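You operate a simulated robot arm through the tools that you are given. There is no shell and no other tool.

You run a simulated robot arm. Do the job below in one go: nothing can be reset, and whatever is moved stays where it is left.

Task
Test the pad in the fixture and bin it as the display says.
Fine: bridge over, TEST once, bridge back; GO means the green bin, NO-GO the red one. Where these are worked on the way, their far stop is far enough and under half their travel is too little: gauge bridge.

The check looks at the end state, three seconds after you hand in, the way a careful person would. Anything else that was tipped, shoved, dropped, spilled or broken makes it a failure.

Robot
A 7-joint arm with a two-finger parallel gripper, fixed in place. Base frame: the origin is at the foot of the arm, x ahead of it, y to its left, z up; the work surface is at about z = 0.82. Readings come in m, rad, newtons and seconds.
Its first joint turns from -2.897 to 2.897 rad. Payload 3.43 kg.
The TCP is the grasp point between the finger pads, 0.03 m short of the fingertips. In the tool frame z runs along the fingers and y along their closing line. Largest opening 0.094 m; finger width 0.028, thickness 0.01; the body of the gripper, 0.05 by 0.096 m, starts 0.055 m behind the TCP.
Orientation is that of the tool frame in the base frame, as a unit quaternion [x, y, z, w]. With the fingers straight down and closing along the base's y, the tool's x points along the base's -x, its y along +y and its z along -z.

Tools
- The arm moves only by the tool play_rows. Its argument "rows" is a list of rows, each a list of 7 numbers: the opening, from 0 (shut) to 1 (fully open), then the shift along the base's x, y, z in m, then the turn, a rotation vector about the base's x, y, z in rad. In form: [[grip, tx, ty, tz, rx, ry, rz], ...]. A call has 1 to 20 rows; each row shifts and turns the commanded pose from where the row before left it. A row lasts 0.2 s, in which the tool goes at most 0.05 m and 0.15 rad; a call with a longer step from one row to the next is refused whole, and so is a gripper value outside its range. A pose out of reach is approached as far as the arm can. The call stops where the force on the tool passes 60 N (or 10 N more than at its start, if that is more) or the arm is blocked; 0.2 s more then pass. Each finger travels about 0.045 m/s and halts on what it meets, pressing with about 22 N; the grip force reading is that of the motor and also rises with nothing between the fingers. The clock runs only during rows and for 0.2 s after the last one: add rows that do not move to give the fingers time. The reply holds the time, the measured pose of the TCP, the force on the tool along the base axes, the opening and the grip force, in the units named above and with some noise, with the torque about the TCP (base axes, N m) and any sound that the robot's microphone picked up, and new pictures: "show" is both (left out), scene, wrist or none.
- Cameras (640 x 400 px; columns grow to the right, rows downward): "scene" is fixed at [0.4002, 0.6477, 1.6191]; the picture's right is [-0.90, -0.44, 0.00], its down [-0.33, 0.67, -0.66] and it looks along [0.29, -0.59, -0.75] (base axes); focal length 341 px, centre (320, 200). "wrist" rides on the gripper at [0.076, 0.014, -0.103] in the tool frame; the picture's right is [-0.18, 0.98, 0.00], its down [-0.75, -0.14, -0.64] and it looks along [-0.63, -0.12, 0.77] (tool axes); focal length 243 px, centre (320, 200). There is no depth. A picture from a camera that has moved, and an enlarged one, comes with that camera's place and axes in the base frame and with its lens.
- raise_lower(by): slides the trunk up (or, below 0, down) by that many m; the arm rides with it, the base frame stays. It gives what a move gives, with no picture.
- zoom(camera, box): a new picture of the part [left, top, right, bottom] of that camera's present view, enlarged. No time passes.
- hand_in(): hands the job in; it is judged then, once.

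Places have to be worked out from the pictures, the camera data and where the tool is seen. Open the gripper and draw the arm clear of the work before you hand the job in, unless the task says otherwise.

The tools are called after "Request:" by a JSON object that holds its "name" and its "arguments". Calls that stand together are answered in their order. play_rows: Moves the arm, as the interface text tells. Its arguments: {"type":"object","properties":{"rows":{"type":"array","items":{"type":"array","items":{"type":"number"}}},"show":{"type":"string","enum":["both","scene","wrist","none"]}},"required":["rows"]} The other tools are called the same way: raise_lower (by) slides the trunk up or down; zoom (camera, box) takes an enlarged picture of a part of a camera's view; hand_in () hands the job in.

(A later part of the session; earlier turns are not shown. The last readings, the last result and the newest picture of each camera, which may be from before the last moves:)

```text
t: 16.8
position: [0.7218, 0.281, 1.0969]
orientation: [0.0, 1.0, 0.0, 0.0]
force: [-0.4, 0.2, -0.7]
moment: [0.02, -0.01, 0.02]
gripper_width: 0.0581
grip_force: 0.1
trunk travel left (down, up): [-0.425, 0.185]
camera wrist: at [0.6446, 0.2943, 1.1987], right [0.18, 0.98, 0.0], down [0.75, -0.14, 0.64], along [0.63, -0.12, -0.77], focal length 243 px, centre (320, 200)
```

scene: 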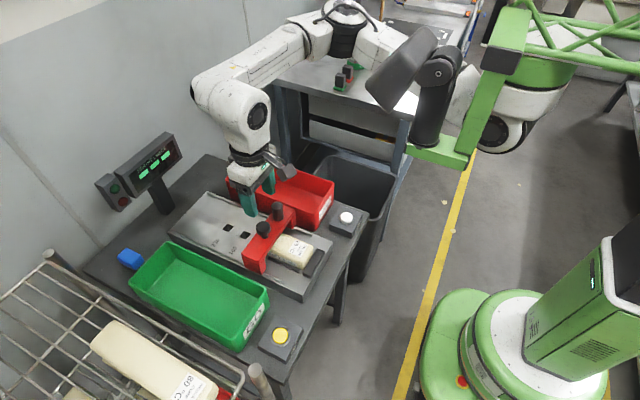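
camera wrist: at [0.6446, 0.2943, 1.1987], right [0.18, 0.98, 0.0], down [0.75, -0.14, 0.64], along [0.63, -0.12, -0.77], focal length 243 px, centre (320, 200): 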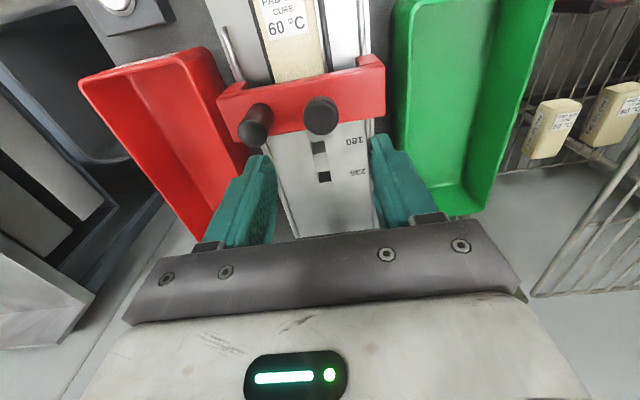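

The bridge stayed at its far stop with its knob near x≈0.725. I'll now move above the TEST button (about (0.596, 0.443)) with the fingers closing.

Request:
{"name": "play_rows", "arguments": {"rows": [[0, -0.02, 0.027, 0, 0, 0, 0], [0, -0.02, 0.027, 0, 0, 0, 0], [0, -0.02, 0.027, 0, 0, 0, 0], [0, -0.022, 0.027, -0.01, 0, 0, 0], [0, -0.022, 0.027, -0.015, 0, 0, 0], [0, -0.022, 0.027, -0.015, 0, 0, 0], [0, 0, 0, 0, 0, 0, 0]]}}

Request:
{"name": "zoom", "arguments": {"camera": "wrist", "box": [230, 60, 430, 220]}}

Request:
{"name": "zoom", "arguments": {"camera": "scene", "box": [230, 230, 340, 370]}}

```text
t: 18.4
position: [0.598, 0.4422, 1.0553]
orientation: [0.001, 1.0, 0.0, 0.0]
force: [-0.8, -0.4, -0.3]
moment: [0.01, -0.02, 0.03]
gripper_width: 0.0
grip_force: 22.4
trunk travel left (down, up): [-0.425, 0.185]
camera wrist: at [0.5207, 0.4566, 1.157], right [0.18, 0.98, 0.0], down [0.75, -0.14, 0.64], along [0.63, -0.12, -0.77], focal length 243 px, centre (320, 200)
```

scene: 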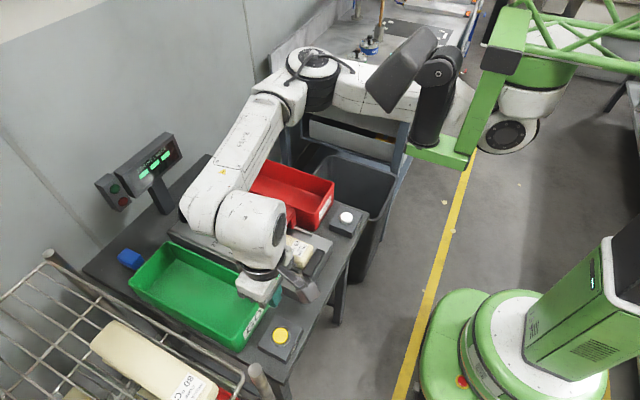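
wrist: 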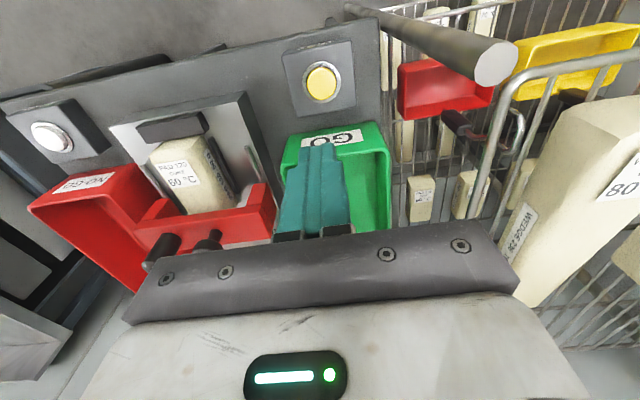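

```text
2.50 times, centred on (330, 140) of wrist
camera zoom: at [0.5207, 0.4566, 1.157], right [0.18, 0.98, 0.0], down [0.75, -0.14, 0.64], along [0.63, -0.12, -0.77], focal length 606 px, centre (295, 350)
```

zoom: 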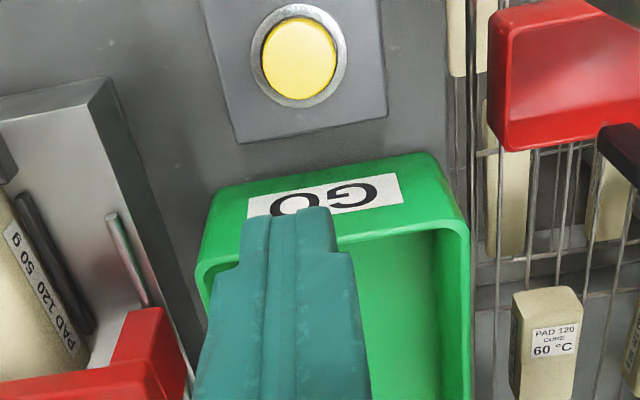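

```text
2.86 times, centred on (285, 300) of scene
camera zoom: at [0.4002, 0.6477, 1.6191], right [-0.9, -0.44, 0.0], down [-0.33, 0.67, -0.66], along [0.29, -0.59, -0.75], focal length 976 px, centre (420, -86)
```

zoom: 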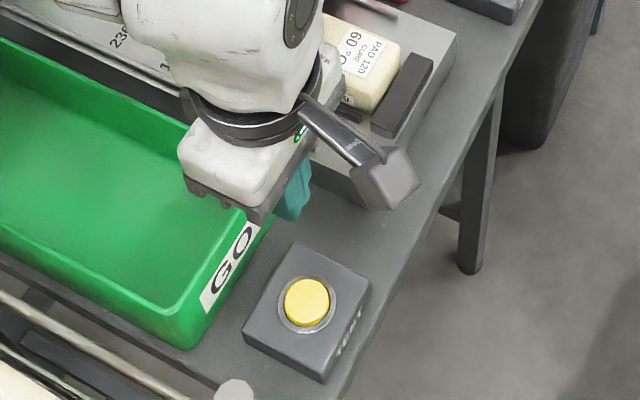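

The TEST button resolves to about (0.596, 0.4445) with its top at z≈0.86. I'll align and descend to just above it with shut fingers.

Request:
{"name": "play_rows", "arguments": {"rows": [[0, -0.002, 0.002, -0.03, 0, 0, 0], [0, 0, 0, -0.035, 0, 0, 0], [0, 0, 0, -0.035, 0, 0, 0], [0, 0, 0, -0.03, 0, 0, 0], [0, 0, 0, -0.015, 0, 0, 0], [0, 0, 0, 0, 0, 0, 0]]}}

Request:
{"name": "zoom", "arguments": {"camera": "scene", "box": [230, 270, 340, 370]}}

Request:
{"name": "zoom", "arguments": {"camera": "wrist", "box": [230, 60, 430, 220]}}

```text
t: 19.8
position: [0.594, 0.444, 0.911]
orientation: [-0.001, 1.0, 0.001, 0.0]
force: [-0.2, 0.4, 0.0]
moment: [0.02, -0.01, 0.01]
gripper_width: 0.0002
grip_force: 21.8
trunk travel left (down, up): [-0.425, 0.185]
camera wrist: at [0.5178, 0.458, 1.013], right [0.18, 0.98, 0.0], down [0.75, -0.14, 0.64], along [0.63, -0.12, -0.77], focal length 243 px, centre (320, 200)
```

scene: 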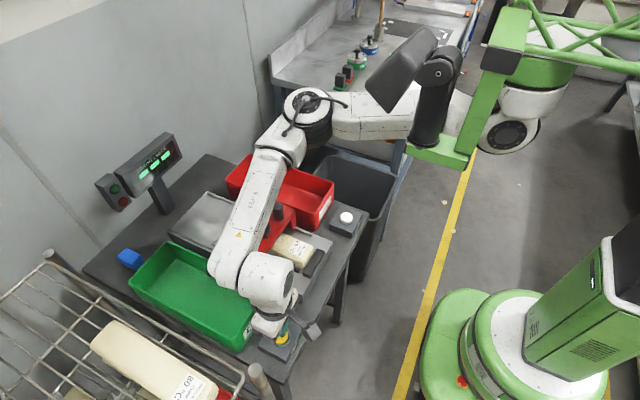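
wrist: 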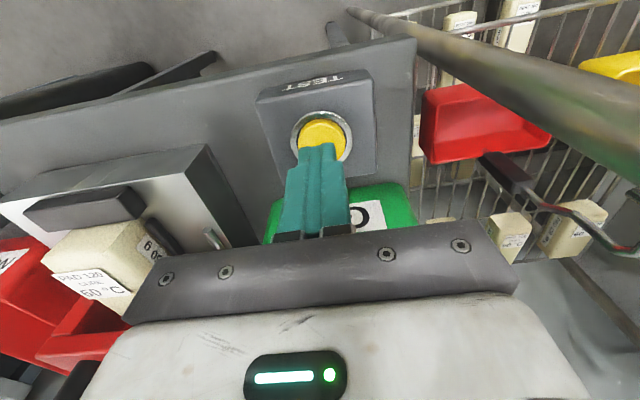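

```text
4.00 times, centred on (285, 320) of scene
camera zoom: at [0.4002, 0.6477, 1.6191], right [-0.9, -0.44, 0.0], down [-0.33, 0.67, -0.66], along [0.29, -0.59, -0.75], focal length 1366 px, centre (460, -280)
```

zoom: 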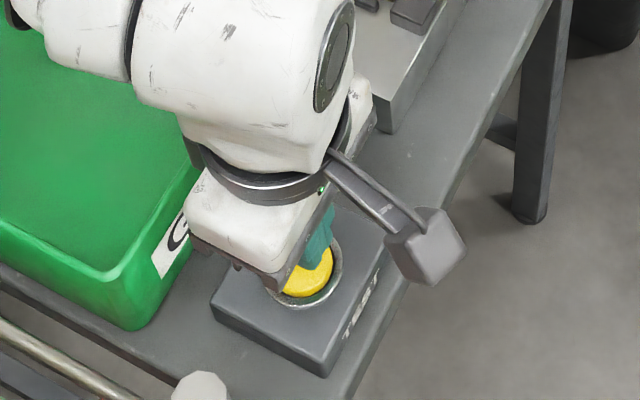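

```text
2.50 times, centred on (330, 140) of wrist
camera zoom: at [0.5178, 0.458, 1.013], right [0.18, 0.98, 0.0], down [0.75, -0.14, 0.64], along [0.63, -0.12, -0.77], focal length 606 px, centre (295, 350)
```

zoom: 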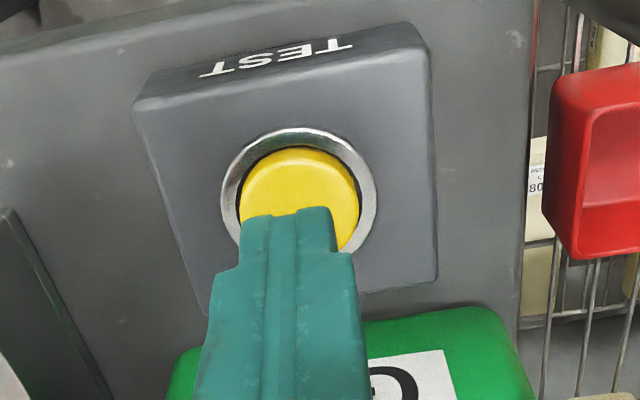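

The fingertips are over the button at z≈0.881. I'll lower slowly and watch for contact.

Request:
{"name": "play_rows", "arguments": {"rows": [[0, 0, 0.001, -0.005, 0, 0, 0], [0, 0, 0, -0.005, 0, 0, 0], [0, 0, 0, -0.004, 0, 0, 0], [0, 0, 0, -0.003, 0, 0, 0]]}}

Request:
{"name": "zoom", "arguments": {"camera": "scene", "box": [90, 125, 200, 215]}}

```text
t: 20.8
position: [0.5946, 0.4468, 0.8947]
orientation: [0.0, 1.0, 0.0, 0.0]
force: [0.6, -0.7, 0.2]
moment: [0.0, 0.02, 0.0]
gripper_width: 0.0
grip_force: 21.8
trunk travel left (down, up): [-0.425, 0.185]
camera wrist: at [0.5184, 0.4601, 0.9961], right [0.18, 0.98, 0.0], down [0.75, -0.14, 0.64], along [0.63, -0.12, -0.77], focal length 243 px, centre (320, 200)
```

scene: 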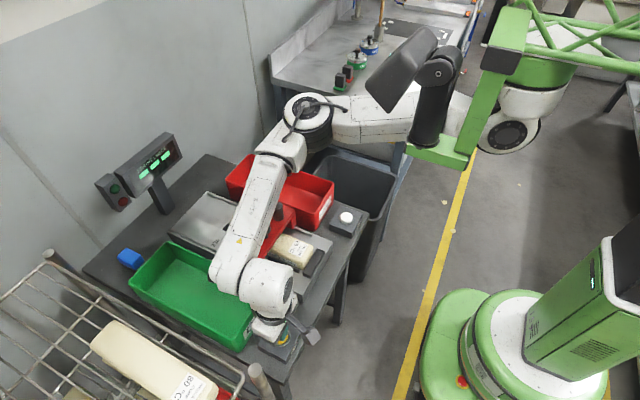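
wrist: 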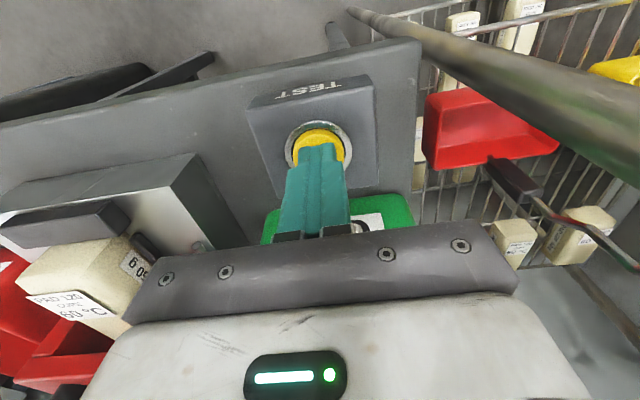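

```text
4.44 times, centred on (145, 170) of scene
camera zoom: at [0.4002, 0.6477, 1.6191], right [-0.9, -0.44, 0.0], down [-0.33, 0.67, -0.66], along [0.29, -0.59, -0.75], focal length 1518 px, centre (1098, 333)
```

zoom: 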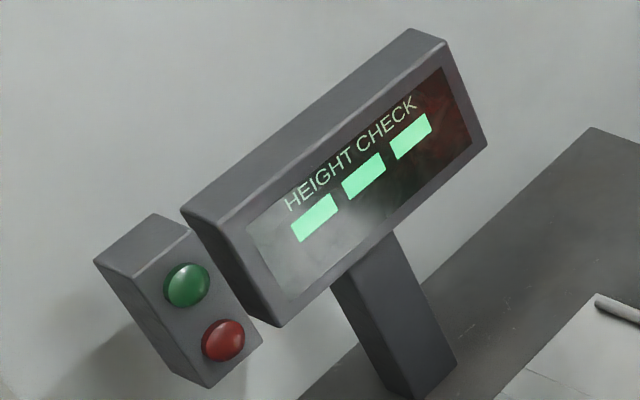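

No contact yet at tip z≈0.865. I'll keep lowering in 2 mm steps.

Request:
{"name": "play_rows", "arguments": {"rows": [[0, 0, -0.001, -0.002, 0, 0, 0], [0, 0, 0, -0.002, 0, 0, 0], [0, 0, 0, -0.002, 0, 0, 0]], "show": "scene"}}

Request:
{"name": "zoom", "arguments": {"camera": "wrist", "box": [230, 60, 430, 220]}}

```text
t: 21.6
position: [0.5958, 0.4451, 0.8865]
orientation: [0.0, 1.0, -0.001, 0.0]
force: [0.8, -0.3, 1.0]
moment: [-0.02, 0.01, -0.01]
gripper_width: 0.0
grip_force: 21.7
trunk travel left (down, up): [-0.425, 0.185]
```

scene: 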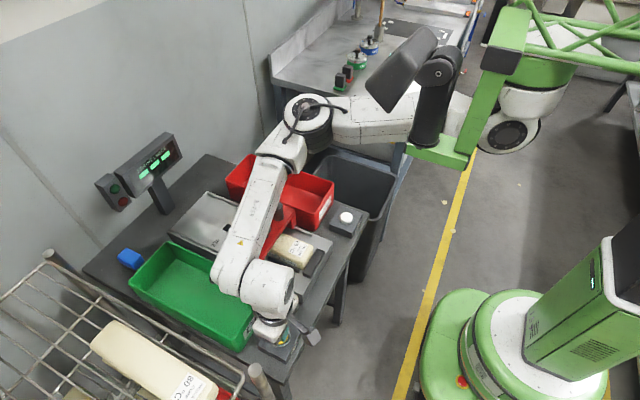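

```text
2.50 times, centred on (330, 140) of wrist
camera zoom: at [0.5179, 0.4588, 0.9898], right [0.18, 0.98, 0.0], down [0.75, -0.14, 0.64], along [0.63, -0.12, -0.77], focal length 606 px, centre (295, 350)
```

zoom: 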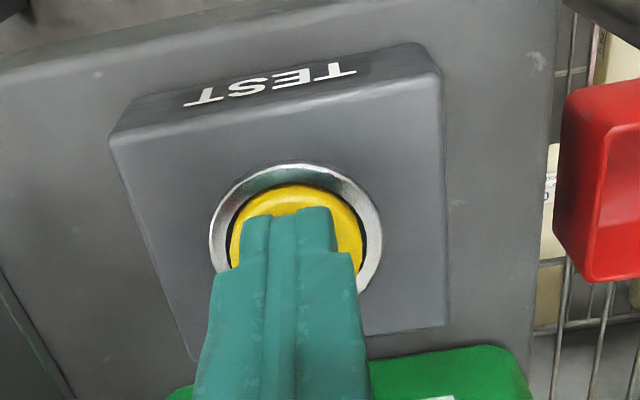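

Still almost no reaction (1 N) with tips near z≈0.857. I'll continue pressing down slowly.

Request:
{"name": "play_rows", "arguments": {"rows": [[0, 0, 0, -0.002, 0, 0, 0], [0, 0, 0, -0.002, 0, 0, 0]], "show": "scene"}}

Request:
{"name": "zoom", "arguments": {"camera": "scene", "box": [90, 125, 200, 215]}}

Request:
{"name": "zoom", "arguments": {"camera": "wrist", "box": [230, 60, 430, 220]}}

```text
t: 22.2
position: [0.5943, 0.4454, 0.8852]
orientation: [0.0, 1.0, 0.001, -0.001]
force: [-0.8, 0.5, 3.6]
moment: [-0.01, 0.02, -0.04]
gripper_width: 0.0003
grip_force: 22.2
trunk travel left (down, up): [-0.425, 0.185]
heard: click
```

scene: 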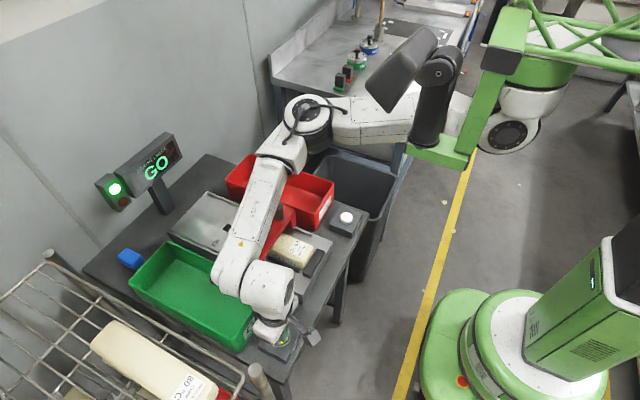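

```text
4.44 times, centred on (145, 170) of scene
camera zoom: at [0.4002, 0.6477, 1.6191], right [-0.9, -0.44, 0.0], down [-0.33, 0.67, -0.66], along [0.29, -0.59, -0.75], focal length 1518 px, centre (1098, 333)
```

zoom: 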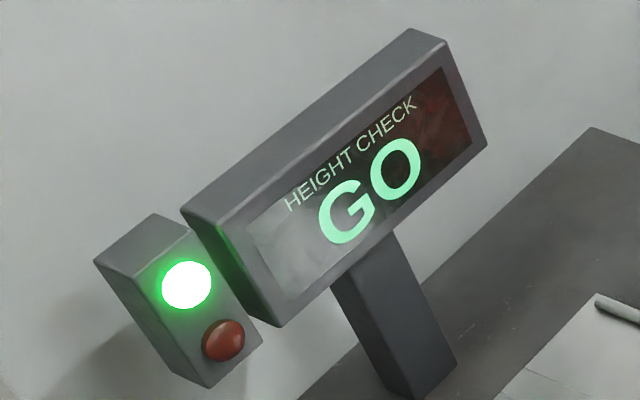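

```text
2.50 times, centred on (330, 140) of wrist
camera zoom: at [0.518, 0.4588, 0.9866], right [0.18, 0.98, 0.0], down [0.75, -0.14, 0.64], along [0.63, -0.12, -0.77], focal length 606 px, centre (295, 350)
```

zoom: 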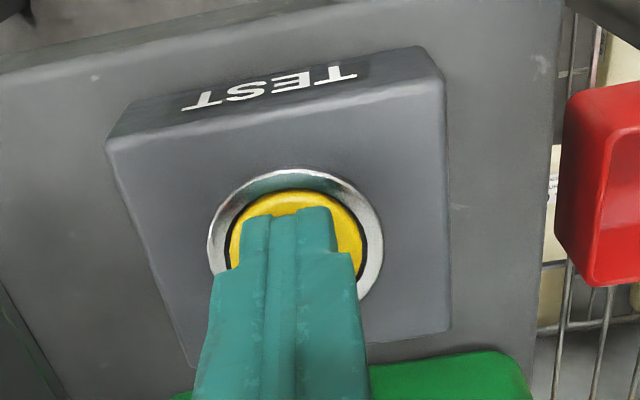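

A single click was heard, and the display reads GO with the green lamp lit, so the pad goes to the green bin. I'll lift straight off the button and return above the bridge knob with the gripper opening.

Request:
{"name": "play_rows", "arguments": {"rows": [[0, 0, 0, 0.03, 0, 0, 0], [0, 0, 0, 0.045, 0, 0, 0], [0, 0, 0, 0.045, 0, 0, 0], [0, 0, 0, 0.045, 0, 0, 0], [0, 0, 0, 0.045, 0, 0, 0], [0.2, 0.021, -0.027, 0, 0, 0, 0], [0.4, 0.022, -0.028, 0, 0, 0, 0], [0.62, 0.022, -0.028, 0, 0, 0, 0], [0.62, 0.022, -0.028, 0, 0, 0, 0], [0.62, 0.022, -0.027, 0, 0, 0, 0], [0.62, 0.02, -0.027, 0, 0, 0, 0], [0.62, 0, 0, 0, 0, 0, 0]]}}

Request:
{"name": "zoom", "arguments": {"camera": "wrist", "box": [230, 60, 430, 220]}}

Request:
{"name": "zoom", "arguments": {"camera": "scene", "box": [90, 125, 200, 215]}}

```text
t: 24.8
position: [0.723, 0.2794, 1.0926]
orientation: [0.0, 1.0, -0.001, 0.0]
force: [0.1, -0.4, 0.0]
moment: [0.03, 0.01, 0.0]
gripper_width: 0.0583
grip_force: 0.1
trunk travel left (down, up): [-0.425, 0.185]
camera wrist: at [0.6457, 0.2938, 1.1951], right [0.18, 0.98, 0.0], down [0.75, -0.14, 0.64], along [0.63, -0.12, -0.77], focal length 243 px, centre (320, 200)
```

scene: 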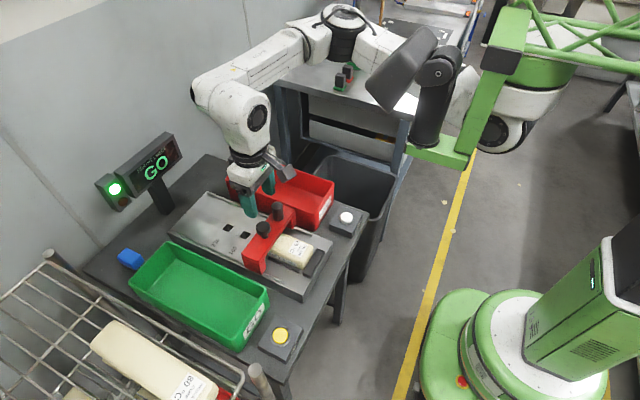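
wrist: 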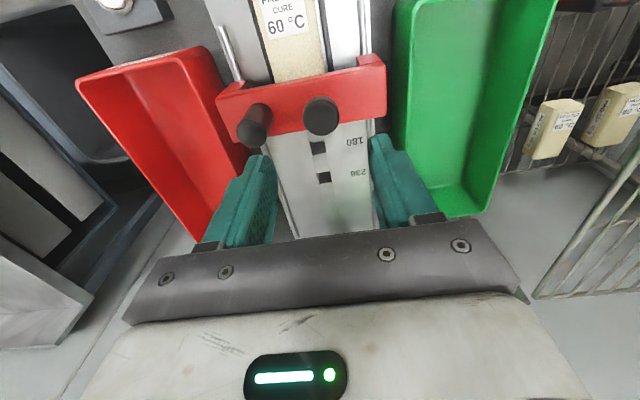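

```text
2.50 times, centred on (330, 140) of wrist
camera zoom: at [0.6457, 0.2938, 1.1951], right [0.18, 0.98, 0.0], down [0.75, -0.14, 0.64], along [0.63, -0.12, -0.77], focal length 606 px, centre (295, 350)
```

zoom: 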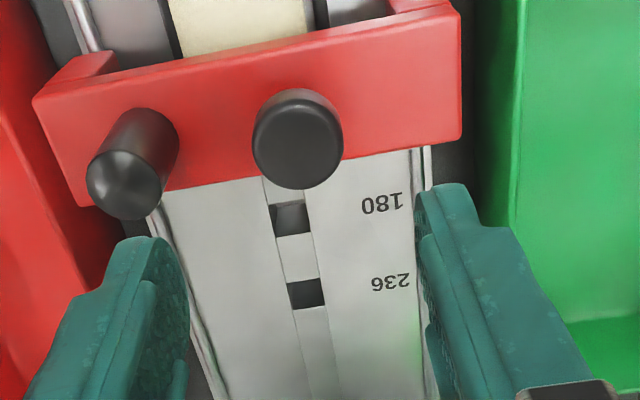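

```text
4.44 times, centred on (145, 170) of scene
camera zoom: at [0.4002, 0.6477, 1.6191], right [-0.9, -0.44, 0.0], down [-0.33, 0.67, -0.66], along [0.29, -0.59, -0.75], focal length 1518 px, centre (1098, 333)
```

zoom: 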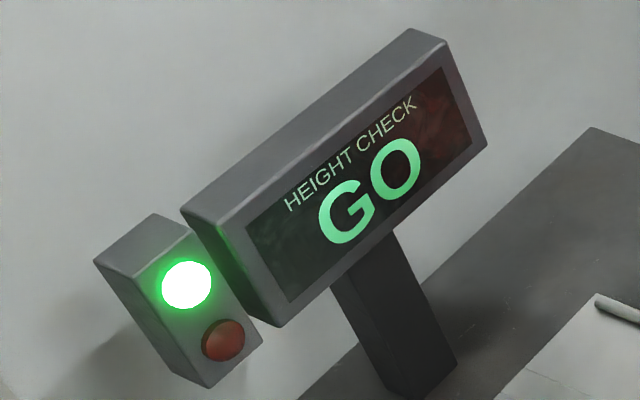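

GO is still showing and the knob sits at about (0.725, 0.280). I'll descend around it and grip.

Request:
{"name": "play_rows", "arguments": {"rows": [[0.62, 0.002, 0.0, -0.03, 0, 0, 0], [0.62, 0, 0, -0.03, 0, 0, 0], [0.62, 0, 0, -0.03, 0, 0, 0], [0.62, 0, 0, -0.016, 0, 0, 0], [0.62, 0, 0, 0, 0, 0, 0], [0.1, 0, 0, 0, 0, 0, 0], [0.1, 0, 0, 0, 0, 0, 0], [0.1, 0, 0, 0, 0, 0, 0], [0.1, 0, 0, 0, 0, 0, 0]]}}

```text
t: 26.8
position: [0.7256, 0.2793, 0.9858]
orientation: [0.0, 1.0, 0.0, -0.001]
force: [1.3, 2.3, -3.5]
moment: [0.1, -0.11, 0.03]
gripper_width: 0.0336
grip_force: 44.8
trunk travel left (down, up): [-0.425, 0.185]
camera wrist: at [0.6488, 0.2934, 1.0876], right [0.18, 0.98, 0.0], down [0.75, -0.14, 0.64], along [0.63, -0.12, -0.77], focal length 243 px, centre (320, 200)
```

scene: 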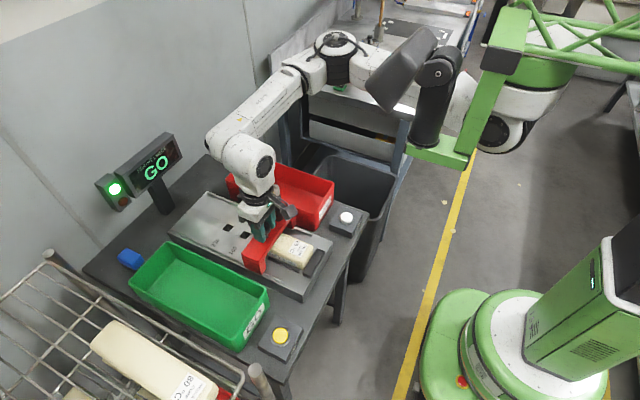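
wrist: 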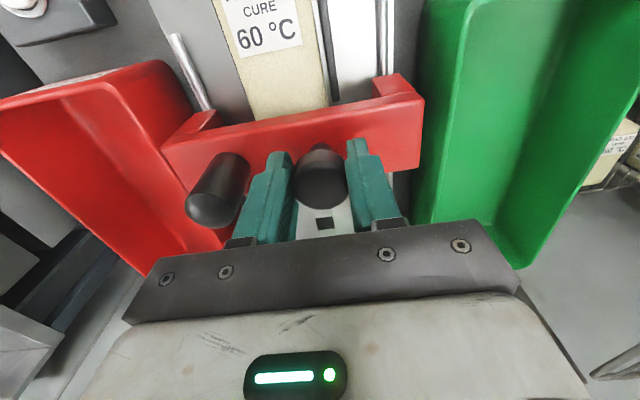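

The knob is gripped again (0.0336). I'll push the bridge back along +x, first 0.20 m.

Request:
{"name": "play_rows", "arguments": {"rows": [[0.1, 0.01, 0, 0, 0, 0, 0], [0.1, 0.02, 0, 0, 0, 0, 0], [0.1, 0.02, 0, 0, 0, 0, 0], [0.1, 0.02, 0, 0, 0, 0, 0], [0.1, 0.02, 0, 0, 0, 0, 0], [0.1, 0.02, 0, 0, 0, 0, 0], [0.1, 0.02, 0, 0, 0, 0, 0], [0.1, 0.02, 0, 0, 0, 0, 0], [0.1, 0.02, 0, 0, 0, 0, 0], [0.1, 0.02, 0, 0, 0, 0, 0], [0.1, 0.01, 0, 0, 0, 0, 0], [0.1, 0, 0, 0, 0, 0, 0]]}}

```text
t: 29.4
position: [0.926, 0.2796, 0.9856]
orientation: [-0.001, 1.0, 0.001, -0.001]
force: [-0.6, 8.3, -27.7]
moment: [0.15, 0.49, 0.08]
gripper_width: 0.0334
grip_force: 44.7
trunk travel left (down, up): [-0.425, 0.185]
camera wrist: at [0.8495, 0.2931, 1.0879], right [0.18, 0.98, 0.0], down [0.76, -0.14, 0.64], along [0.63, -0.12, -0.77], focal length 243 px, centre (320, 200)
```

scene: 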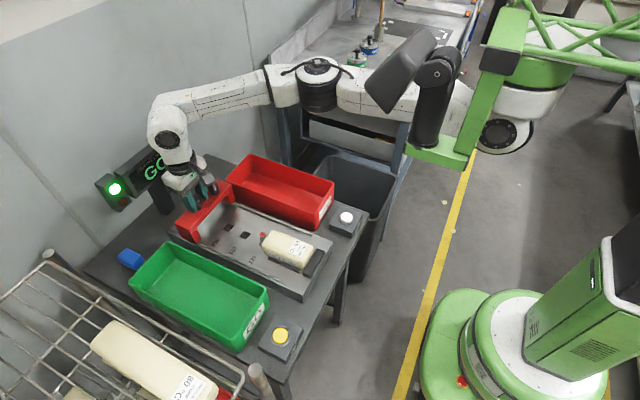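
wrist: 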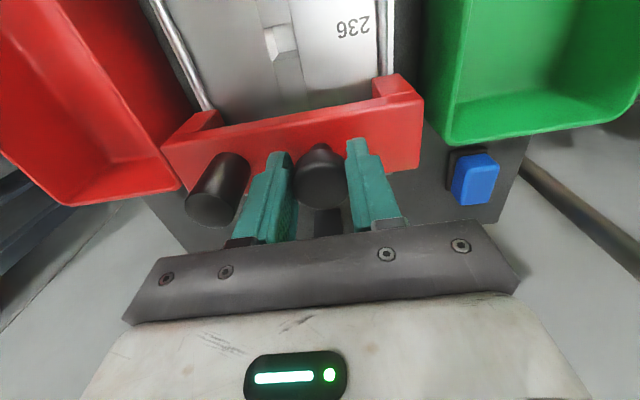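

The bridge is back to x≈0.926. A −28 N z force has built up, so I'll ease the command down 3 mm and then push the last bit to the home stop.

Request:
{"name": "play_rows", "arguments": {"rows": [[0.1, 0, 0.001, -0.003, 0, 0, 0], [0.1, 0.008, 0, 0, 0, 0, 0], [0.1, 0.006, 0, 0, 0, 0, 0], [0.1, 0, 0, 0, 0, 0, 0]], "show": "none"}}

```text
t: 30.4
position: [0.9403, 0.2799, 0.9868]
orientation: [0.001, 1.0, 0.0, 0.0]
force: [2.7, 3.6, 2.0]
moment: [0.19, 0.5, 0.01]
gripper_width: 0.0335
grip_force: 45.3
trunk travel left (down, up): [-0.425, 0.185]
```

Forces are relaxed and the bridge is at x≈0.940. I'll push on in small steps to reach the home stop.

Request:
{"name": "play_rows", "arguments": {"rows": [[0.1, 0.004, 0, 0, 0, 0, 0], [0.1, 0.004, 0, 0, 0, 0, 0], [0.1, 0, 0, 0, 0, 0, 0]]}}

Request:
{"name": "zoom", "arguments": {"camera": "scene", "box": [160, 150, 360, 310]}}

Request:
{"name": "zoom", "arguments": {"camera": "scene", "box": [160, 130, 250, 240]}}

```text
t: 31.2
position: [0.9451, 0.279, 0.9859]
orientation: [-0.002, 1.0, -0.001, -0.002]
force: [-21.0, -6.3, 12.4]
moment: [-0.45, 0.55, 0.13]
gripper_width: 0.0332
grip_force: 45.2
trunk travel left (down, up): [-0.425, 0.185]
camera wrist: at [0.8693, 0.2934, 1.088], right [0.18, 0.98, 0.0], down [0.76, -0.14, 0.64], along [0.63, -0.12, -0.77], focal length 243 px, centre (320, 200)
```

scene: 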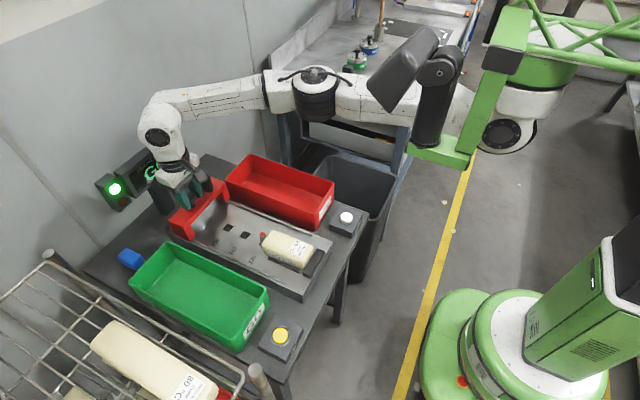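
wrist: 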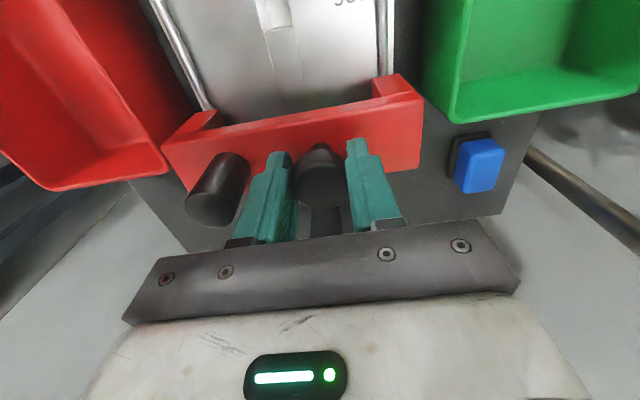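

```text
2.50 times, centred on (260, 230) of scene
camera zoom: at [0.4002, 0.6477, 1.6191], right [-0.9, -0.44, 0.0], down [-0.33, 0.67, -0.66], along [0.29, -0.59, -0.75], focal length 854 px, centre (470, 125)
```

zoom: 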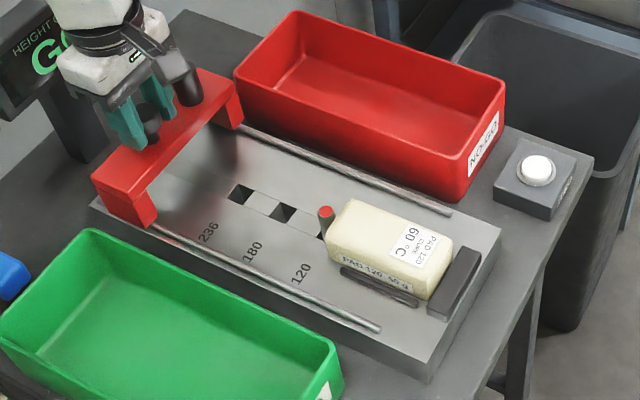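

```text
3.64 times, centred on (205, 185) of scene
camera zoom: at [0.4002, 0.6477, 1.6191], right [-0.9, -0.44, 0.0], down [-0.33, 0.67, -0.66], along [0.29, -0.59, -0.75], focal length 1242 px, centre (738, 254)
```

zoom: 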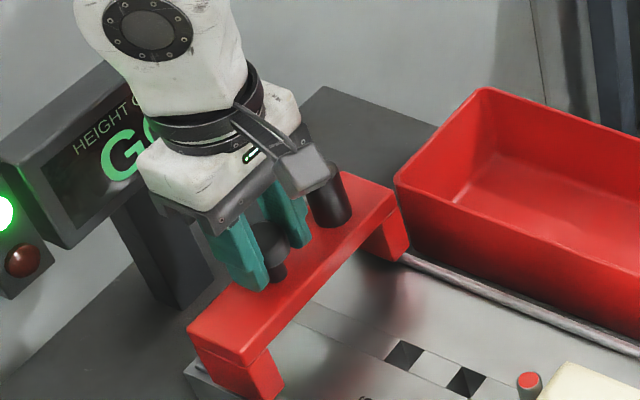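

The bridge is back on its home stop (−21 N, same pixels as at the start) and the pad is undisturbed. I'll relieve, open, lift, and move above the pad.

Request:
{"name": "play_rows", "arguments": {"rows": [[0.1, -0.003, 0, 0.001, 0, 0, 0], [0.1, 0, 0, 0, 0, 0, 0], [0.62, 0, 0, 0, 0, 0, 0], [0.62, 0, 0, 0, 0, 0, 0], [0.62, 0, 0, 0, 0, 0, 0], [0.62, 0, 0, 0.03, 0, 0, 0], [0.62, 0, 0, 0.04, 0, 0, 0], [0.62, 0, 0, 0.04, 0, 0, 0], [0.62, 0, 0, 0, 0, 0, 0]]}}

Request:
{"name": "zoom", "arguments": {"camera": "scene", "box": [160, 150, 360, 310]}}

```text
t: 33.2
position: [0.9458, 0.2804, 1.0935]
orientation: [0.0, 1.0, 0.0, 0.0]
force: [-0.3, -1.1, -0.6]
moment: [-0.01, 0.03, 0.01]
gripper_width: 0.0584
grip_force: 0.0
trunk travel left (down, up): [-0.425, 0.185]
camera wrist: at [0.8685, 0.2936, 1.1954], right [0.18, 0.98, 0.0], down [0.75, -0.14, 0.64], along [0.63, -0.12, -0.77], focal length 243 px, centre (320, 200)
```

scene: 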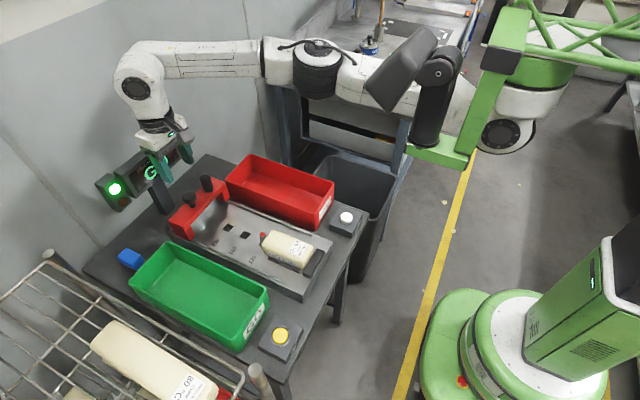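
wrist: 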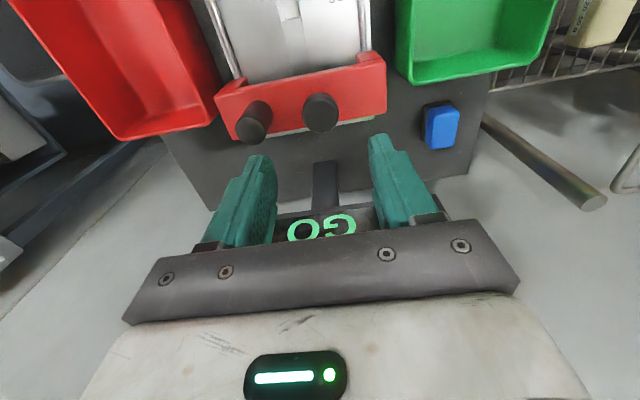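

```text
2.50 times, centred on (260, 230) of scene
camera zoom: at [0.4002, 0.6477, 1.6191], right [-0.9, -0.44, 0.0], down [-0.33, 0.67, -0.66], along [0.29, -0.59, -0.75], focal length 854 px, centre (470, 125)
```

zoom: 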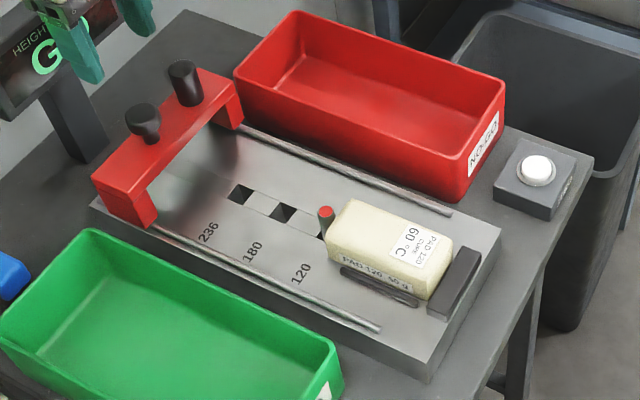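

The bridge sits exactly as it started. Next I'll move the open gripper above the pad for a measuring look.

Request:
{"name": "play_rows", "arguments": {"rows": [[1, -0.041, -0.005, 0, 0, 0, 0], [1, -0.041, -0.004, 0, 0, 0, 0], [1, -0.041, -0.004, 0, 0, 0, 0], [1, -0.041, -0.004, 0, 0, 0, 0], [1, -0.041, -0.004, 0, 0, 0, 0], [1, -0.041, -0.004, 0, 0, 0, 0], [1, 0, 0, 0, 0, 0, 0]]}}

Request:
{"name": "zoom", "arguments": {"camera": "wrist", "box": [220, 0, 440, 170]}}

Request:
{"name": "zoom", "arguments": {"camera": "scene", "box": [230, 200, 350, 310]}}

```text
t: 34.8
position: [0.697, 0.2524, 1.0946]
orientation: [0.001, 1.0, 0.001, 0.0]
force: [-0.2, 0.0, -0.3]
moment: [-0.03, -0.02, 0.01]
gripper_width: 0.0943
grip_force: 0.1
trunk travel left (down, up): [-0.425, 0.185]
camera wrist: at [0.6204, 0.2658, 1.1969], right [0.18, 0.98, 0.0], down [0.75, -0.14, 0.64], along [0.63, -0.12, -0.77], focal length 243 px, centre (320, 200)
```

scene: 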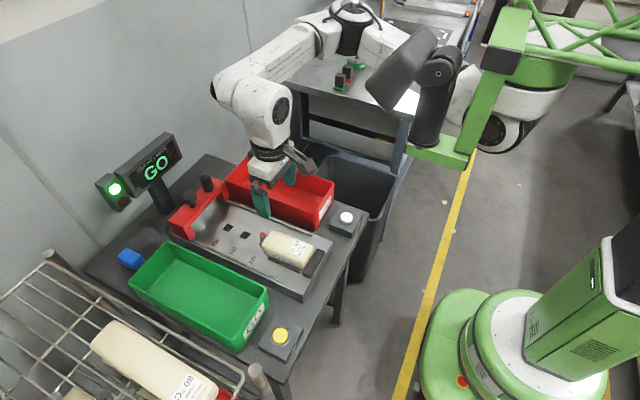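
wrist: 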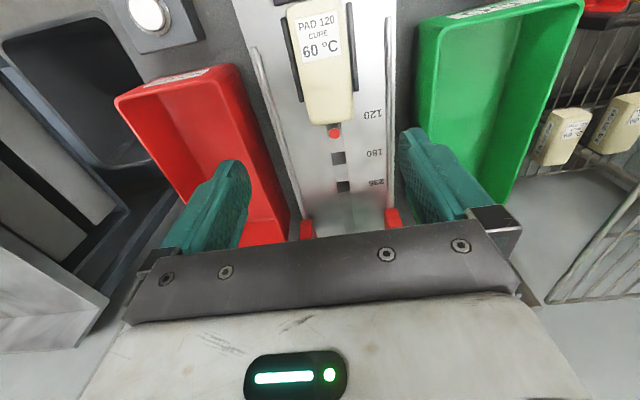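

```text
2.35 times, centred on (330, 85) of wrist
camera zoom: at [0.6204, 0.2658, 1.1969], right [0.18, 0.98, 0.0], down [0.75, -0.14, 0.64], along [0.63, -0.12, -0.77], focal length 571 px, centre (296, 471)
```

zoom: 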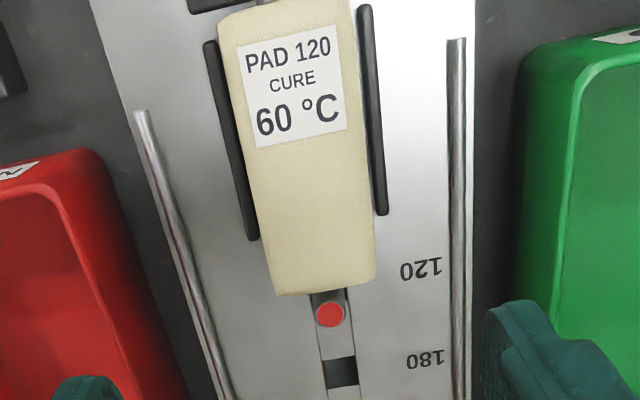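

```text
3.64 times, centred on (290, 255) of scene
camera zoom: at [0.4002, 0.6477, 1.6191], right [-0.9, -0.44, 0.0], down [-0.33, 0.67, -0.66], along [0.29, -0.59, -0.75], focal length 1242 px, centre (429, 0)
```

zoom: 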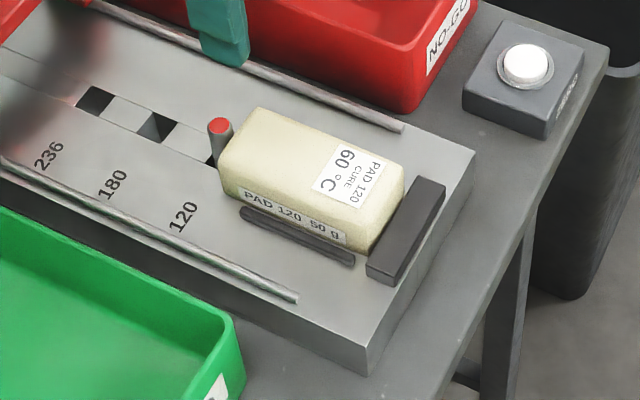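

Triangulation gives these pad measurements:
- Pad sides: y≈0.232–0.287
- Far end: x≈0.73
- Top: z≈0.905
- Low guide strips on both sides: tops at z≈0.882

I'll drop to z≈1.0 centred over the pad at about (0.672, 0.259) and re-check.

Request:
{"name": "play_rows", "arguments": {"rows": [[0.88, -0.012, 0.003, -0.02, 0, 0, 0], [0.88, -0.013, 0.003, -0.025, 0, 0, 0], [0.88, 0, 0, -0.025, 0, 0, 0], [0.88, 0, 0, -0.025, 0, 0, 0], [0.88, 0, 0, 0, 0, 0, 0]]}}

Request:
{"name": "zoom", "arguments": {"camera": "wrist", "box": [180, 0, 460, 220]}}

Request:
{"name": "zoom", "arguments": {"camera": "scene", "box": [230, 200, 350, 310]}}

```text
t: 36.0
position: [0.6732, 0.2616, 1.0029]
orientation: [0.0, 1.0, 0.0, 0.0]
force: [-0.3, 0.6, -0.1]
moment: [0.01, 0.0, 0.02]
gripper_width: 0.0827
grip_force: 0.1
trunk travel left (down, up): [-0.425, 0.185]
camera wrist: at [0.5966, 0.2751, 1.1031], right [0.18, 0.98, 0.0], down [0.75, -0.14, 0.64], along [0.63, -0.12, -0.77], focal length 243 px, centre (320, 200)
```

scene: 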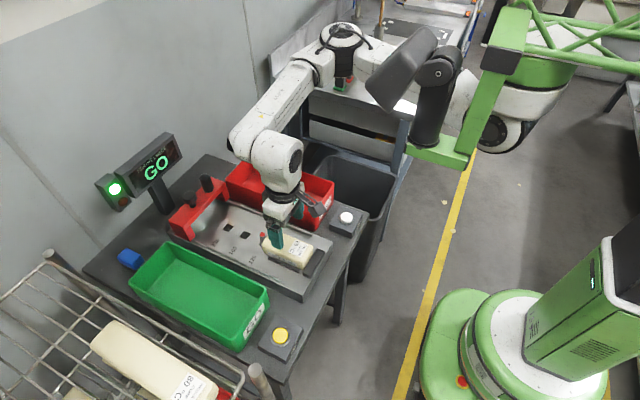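
wrist: 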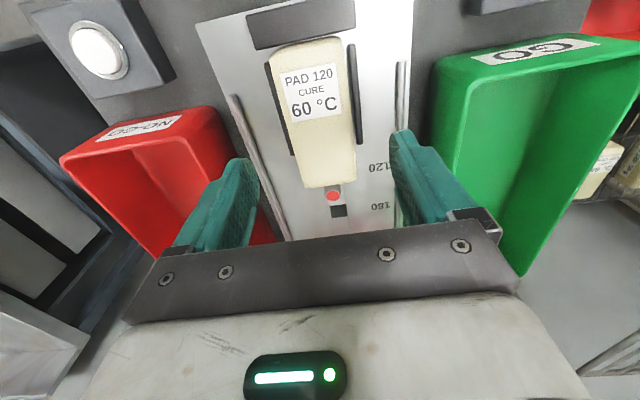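

```text
1.82 times, centred on (320, 110) of wrist
camera zoom: at [0.5966, 0.2751, 1.1031], right [0.18, 0.98, 0.0], down [0.75, -0.14, 0.64], along [0.63, -0.12, -0.77], focal length 441 px, centre (320, 364)
```

zoom: 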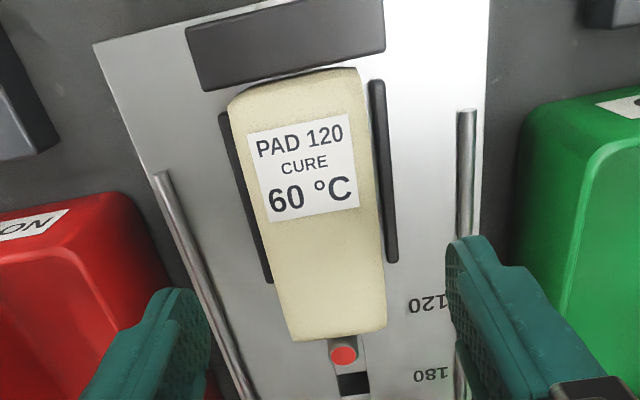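

```text
3.64 times, centred on (290, 255) of scene
camera zoom: at [0.4002, 0.6477, 1.6191], right [-0.9, -0.44, 0.0], down [-0.33, 0.67, -0.66], along [0.29, -0.59, -0.75], focal length 1242 px, centre (429, 0)
```

zoom: 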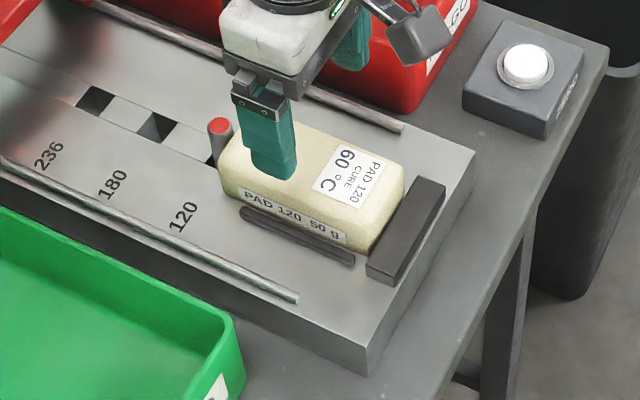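

Two wrist views now agree: pad top z≈0.908, x 0.618–0.736, y 0.234–0.286 (centre (0.677, 0.260)), with strip tops around 0.88. I'll descend so the tips stop at z≈0.888, above the strips, and close.

Request:
{"name": "play_rows", "arguments": {"rows": [[0.88, 0.004, -0.001, -0.025, 0, 0, 0], [0.88, 0, 0, -0.025, 0, 0, 0], [0.88, 0, 0, -0.02, 0, 0, 0], [0.88, 0, 0, -0.015, 0, 0, 0], [0.88, 0, 0, 0, 0, 0, 0]]}}

Request:
{"name": "zoom", "arguments": {"camera": "wrist", "box": [180, 0, 460, 220]}}

Request:
{"name": "zoom", "arguments": {"camera": "scene", "box": [230, 200, 350, 310]}}

```text
t: 37.2
position: [0.6787, 0.2597, 0.9165]
orientation: [0.0, 1.0, -0.001, 0.0]
force: [0.3, 0.5, -0.2]
moment: [0.0, -0.01, 0.0]
gripper_width: 0.0826
grip_force: 0.0
trunk travel left (down, up): [-0.425, 0.185]
camera wrist: at [0.6023, 0.2735, 1.0177], right [0.18, 0.98, 0.0], down [0.75, -0.14, 0.64], along [0.63, -0.12, -0.77], focal length 243 px, centre (320, 200)
```

scene: 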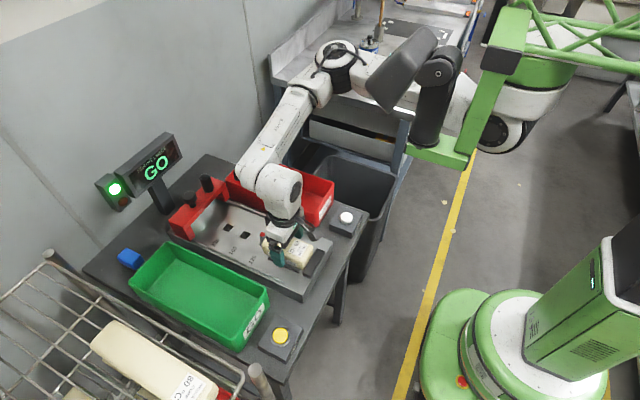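
wrist: 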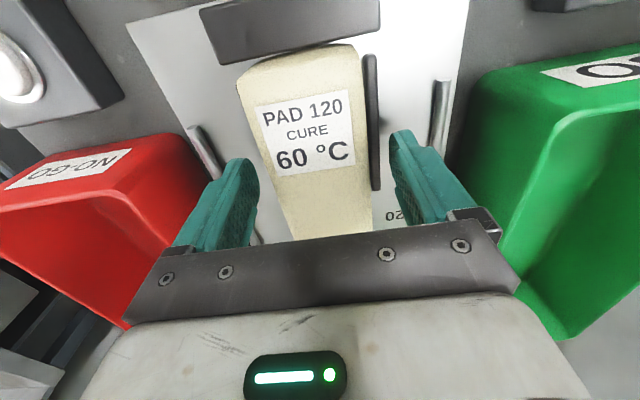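

```text
1.82 times, centred on (320, 110) of wrist
camera zoom: at [0.6023, 0.2735, 1.0177], right [0.18, 0.98, 0.0], down [0.75, -0.14, 0.64], along [0.63, -0.12, -0.77], focal length 441 px, centre (320, 364)
```

zoom: 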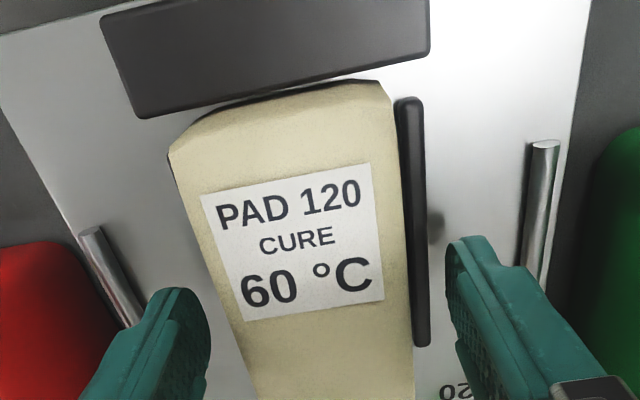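

```text
3.64 times, centred on (290, 255) of scene
camera zoom: at [0.4002, 0.6477, 1.6191], right [-0.9, -0.44, 0.0], down [-0.33, 0.67, -0.66], along [0.29, -0.59, -0.75], focal length 1242 px, centre (429, 0)
```

zoom: 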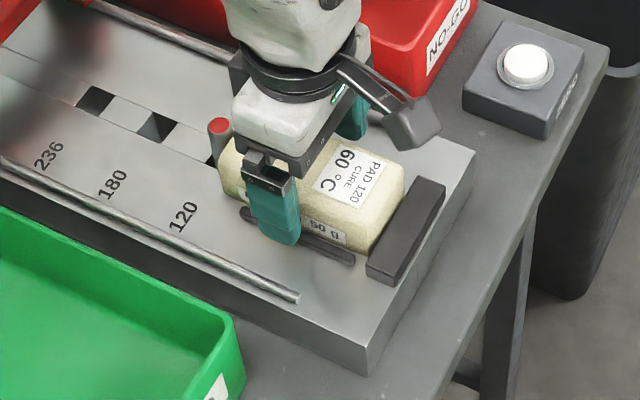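

The fingers straddle the pad with no contact. I'll close on it and check the width.

Request:
{"name": "play_rows", "arguments": {"rows": [[0.4, 0, 0, 0, 0, 0, 0], [0.4, 0, 0, 0, 0, 0, 0], [0.4, 0, 0, 0, 0, 0, 0], [0.4, 0, 0, 0, 0, 0, 0], [0.4, 0, 0, 0, 0, 0, 0]]}}

Request:
{"name": "zoom", "arguments": {"camera": "wrist", "box": [180, 0, 460, 220]}}

Request:
{"name": "zoom", "arguments": {"camera": "scene", "box": [230, 200, 350, 310]}}

```text
t: 38.4
position: [0.6792, 0.2603, 0.9156]
orientation: [0.001, 1.0, 0.0, 0.0]
force: [-0.6, 0.7, 0.2]
moment: [0.02, 0.03, -0.01]
gripper_width: 0.0593
grip_force: 21.7
trunk travel left (down, up): [-0.425, 0.185]
camera wrist: at [0.6024, 0.2735, 1.018], right [0.18, 0.98, 0.0], down [0.75, -0.14, 0.64], along [0.63, -0.12, -0.77], focal length 243 px, centre (320, 200)
```

scene: 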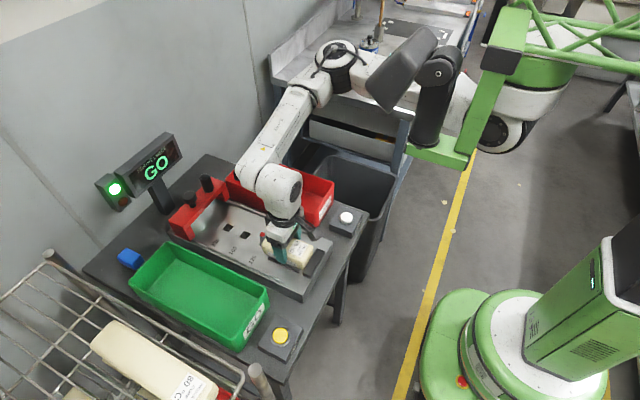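
wrist: 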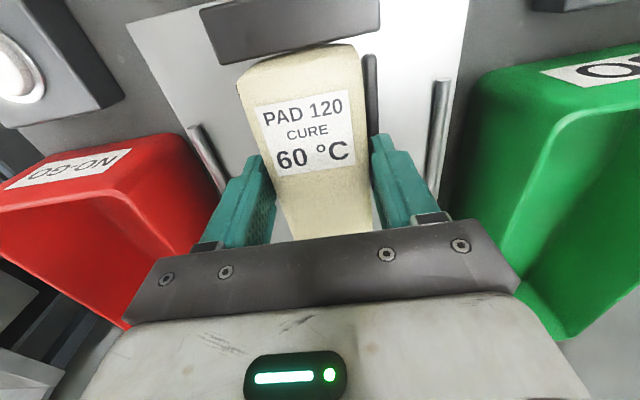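

```text
1.82 times, centred on (320, 110) of wrist
camera zoom: at [0.6024, 0.2735, 1.018], right [0.18, 0.98, 0.0], down [0.75, -0.14, 0.64], along [0.63, -0.12, -0.77], focal length 441 px, centre (320, 364)
```

zoom: 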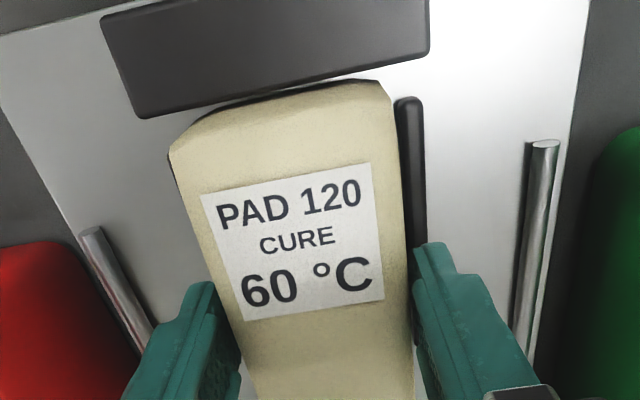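

```text
3.64 times, centred on (290, 255) of scene
camera zoom: at [0.4002, 0.6477, 1.6191], right [-0.9, -0.44, 0.0], down [-0.33, 0.67, -0.66], along [0.29, -0.59, -0.75], focal length 1242 px, centre (429, 0)
```

zoom: 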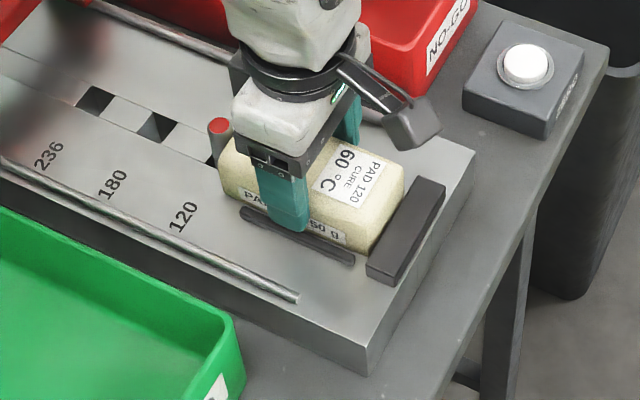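

The width stopped at 0.0593 with 21.7 N. I'll command full closure to firm up the grip and see whether the width holds.

Request:
{"name": "play_rows", "arguments": {"rows": [[0, 0, 0, 0, 0, 0, 0], [0, 0, 0, 0, 0, 0, 0], [0, 0, 0, 0, 0, 0, 0]], "show": "none"}}

```text
t: 39.2
position: [0.6789, 0.2596, 0.9169]
orientation: [0.0, 1.0, 0.0, 0.0]
force: [-0.4, -0.1, 0.6]
moment: [-0.01, -0.03, -0.02]
gripper_width: 0.0595
grip_force: 22.2
trunk travel left (down, up): [-0.425, 0.185]
```

The width holds at 0.0595, so the pad is held. I'll lift slowly and check that it rises freely.

Request:
{"name": "play_rows", "arguments": {"rows": [[0, 0, 0, 0.01, 0, 0, 0], [0, 0, 0, 0.015, 0, 0, 0], [0, 0, 0, 0.02, 0, 0, 0], [0, 0, 0, 0, 0, 0, 0]]}}

Request:
{"name": "zoom", "arguments": {"camera": "scene", "box": [230, 190, 350, 310]}}

```text
t: 40.2
position: [0.6782, 0.2597, 0.9609]
orientation: [0.0, 1.0, 0.0, 0.0]
force: [0.2, 1.3, -1.2]
moment: [-0.01, 0.01, 0.0]
gripper_width: 0.0593
grip_force: 21.9
trunk travel left (down, up): [-0.425, 0.185]
camera wrist: at [0.6014, 0.2746, 1.063], right [0.18, 0.98, 0.0], down [0.75, -0.14, 0.64], along [0.63, -0.12, -0.77], focal length 243 px, centre (320, 200)
```

scene: 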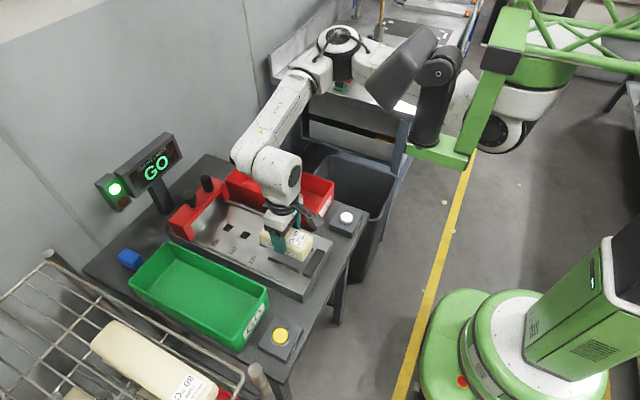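
wrist: 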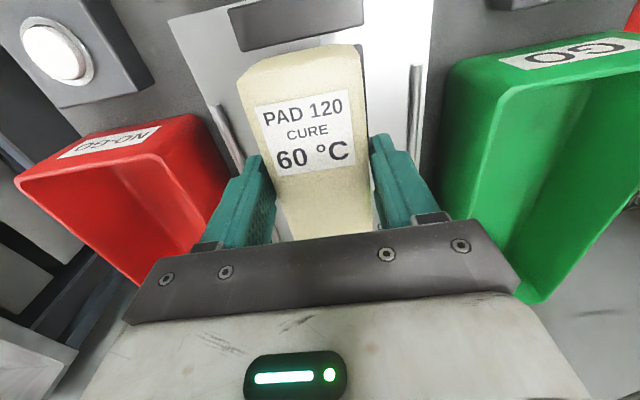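

```text
3.33 times, centred on (290, 250) of scene
camera zoom: at [0.4002, 0.6477, 1.6191], right [-0.9, -0.44, 0.0], down [-0.33, 0.67, -0.66], along [0.29, -0.59, -0.75], focal length 1138 px, centre (420, 33)
```

zoom: 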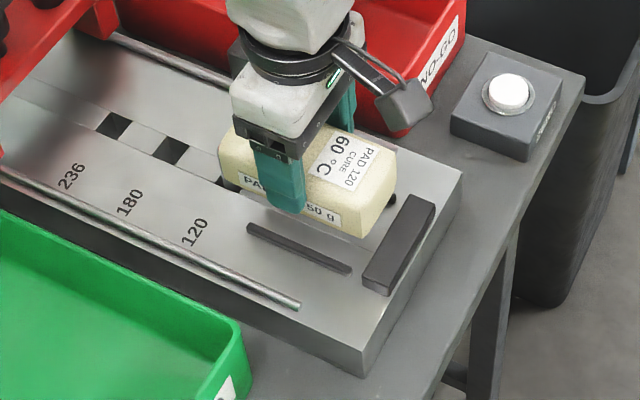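

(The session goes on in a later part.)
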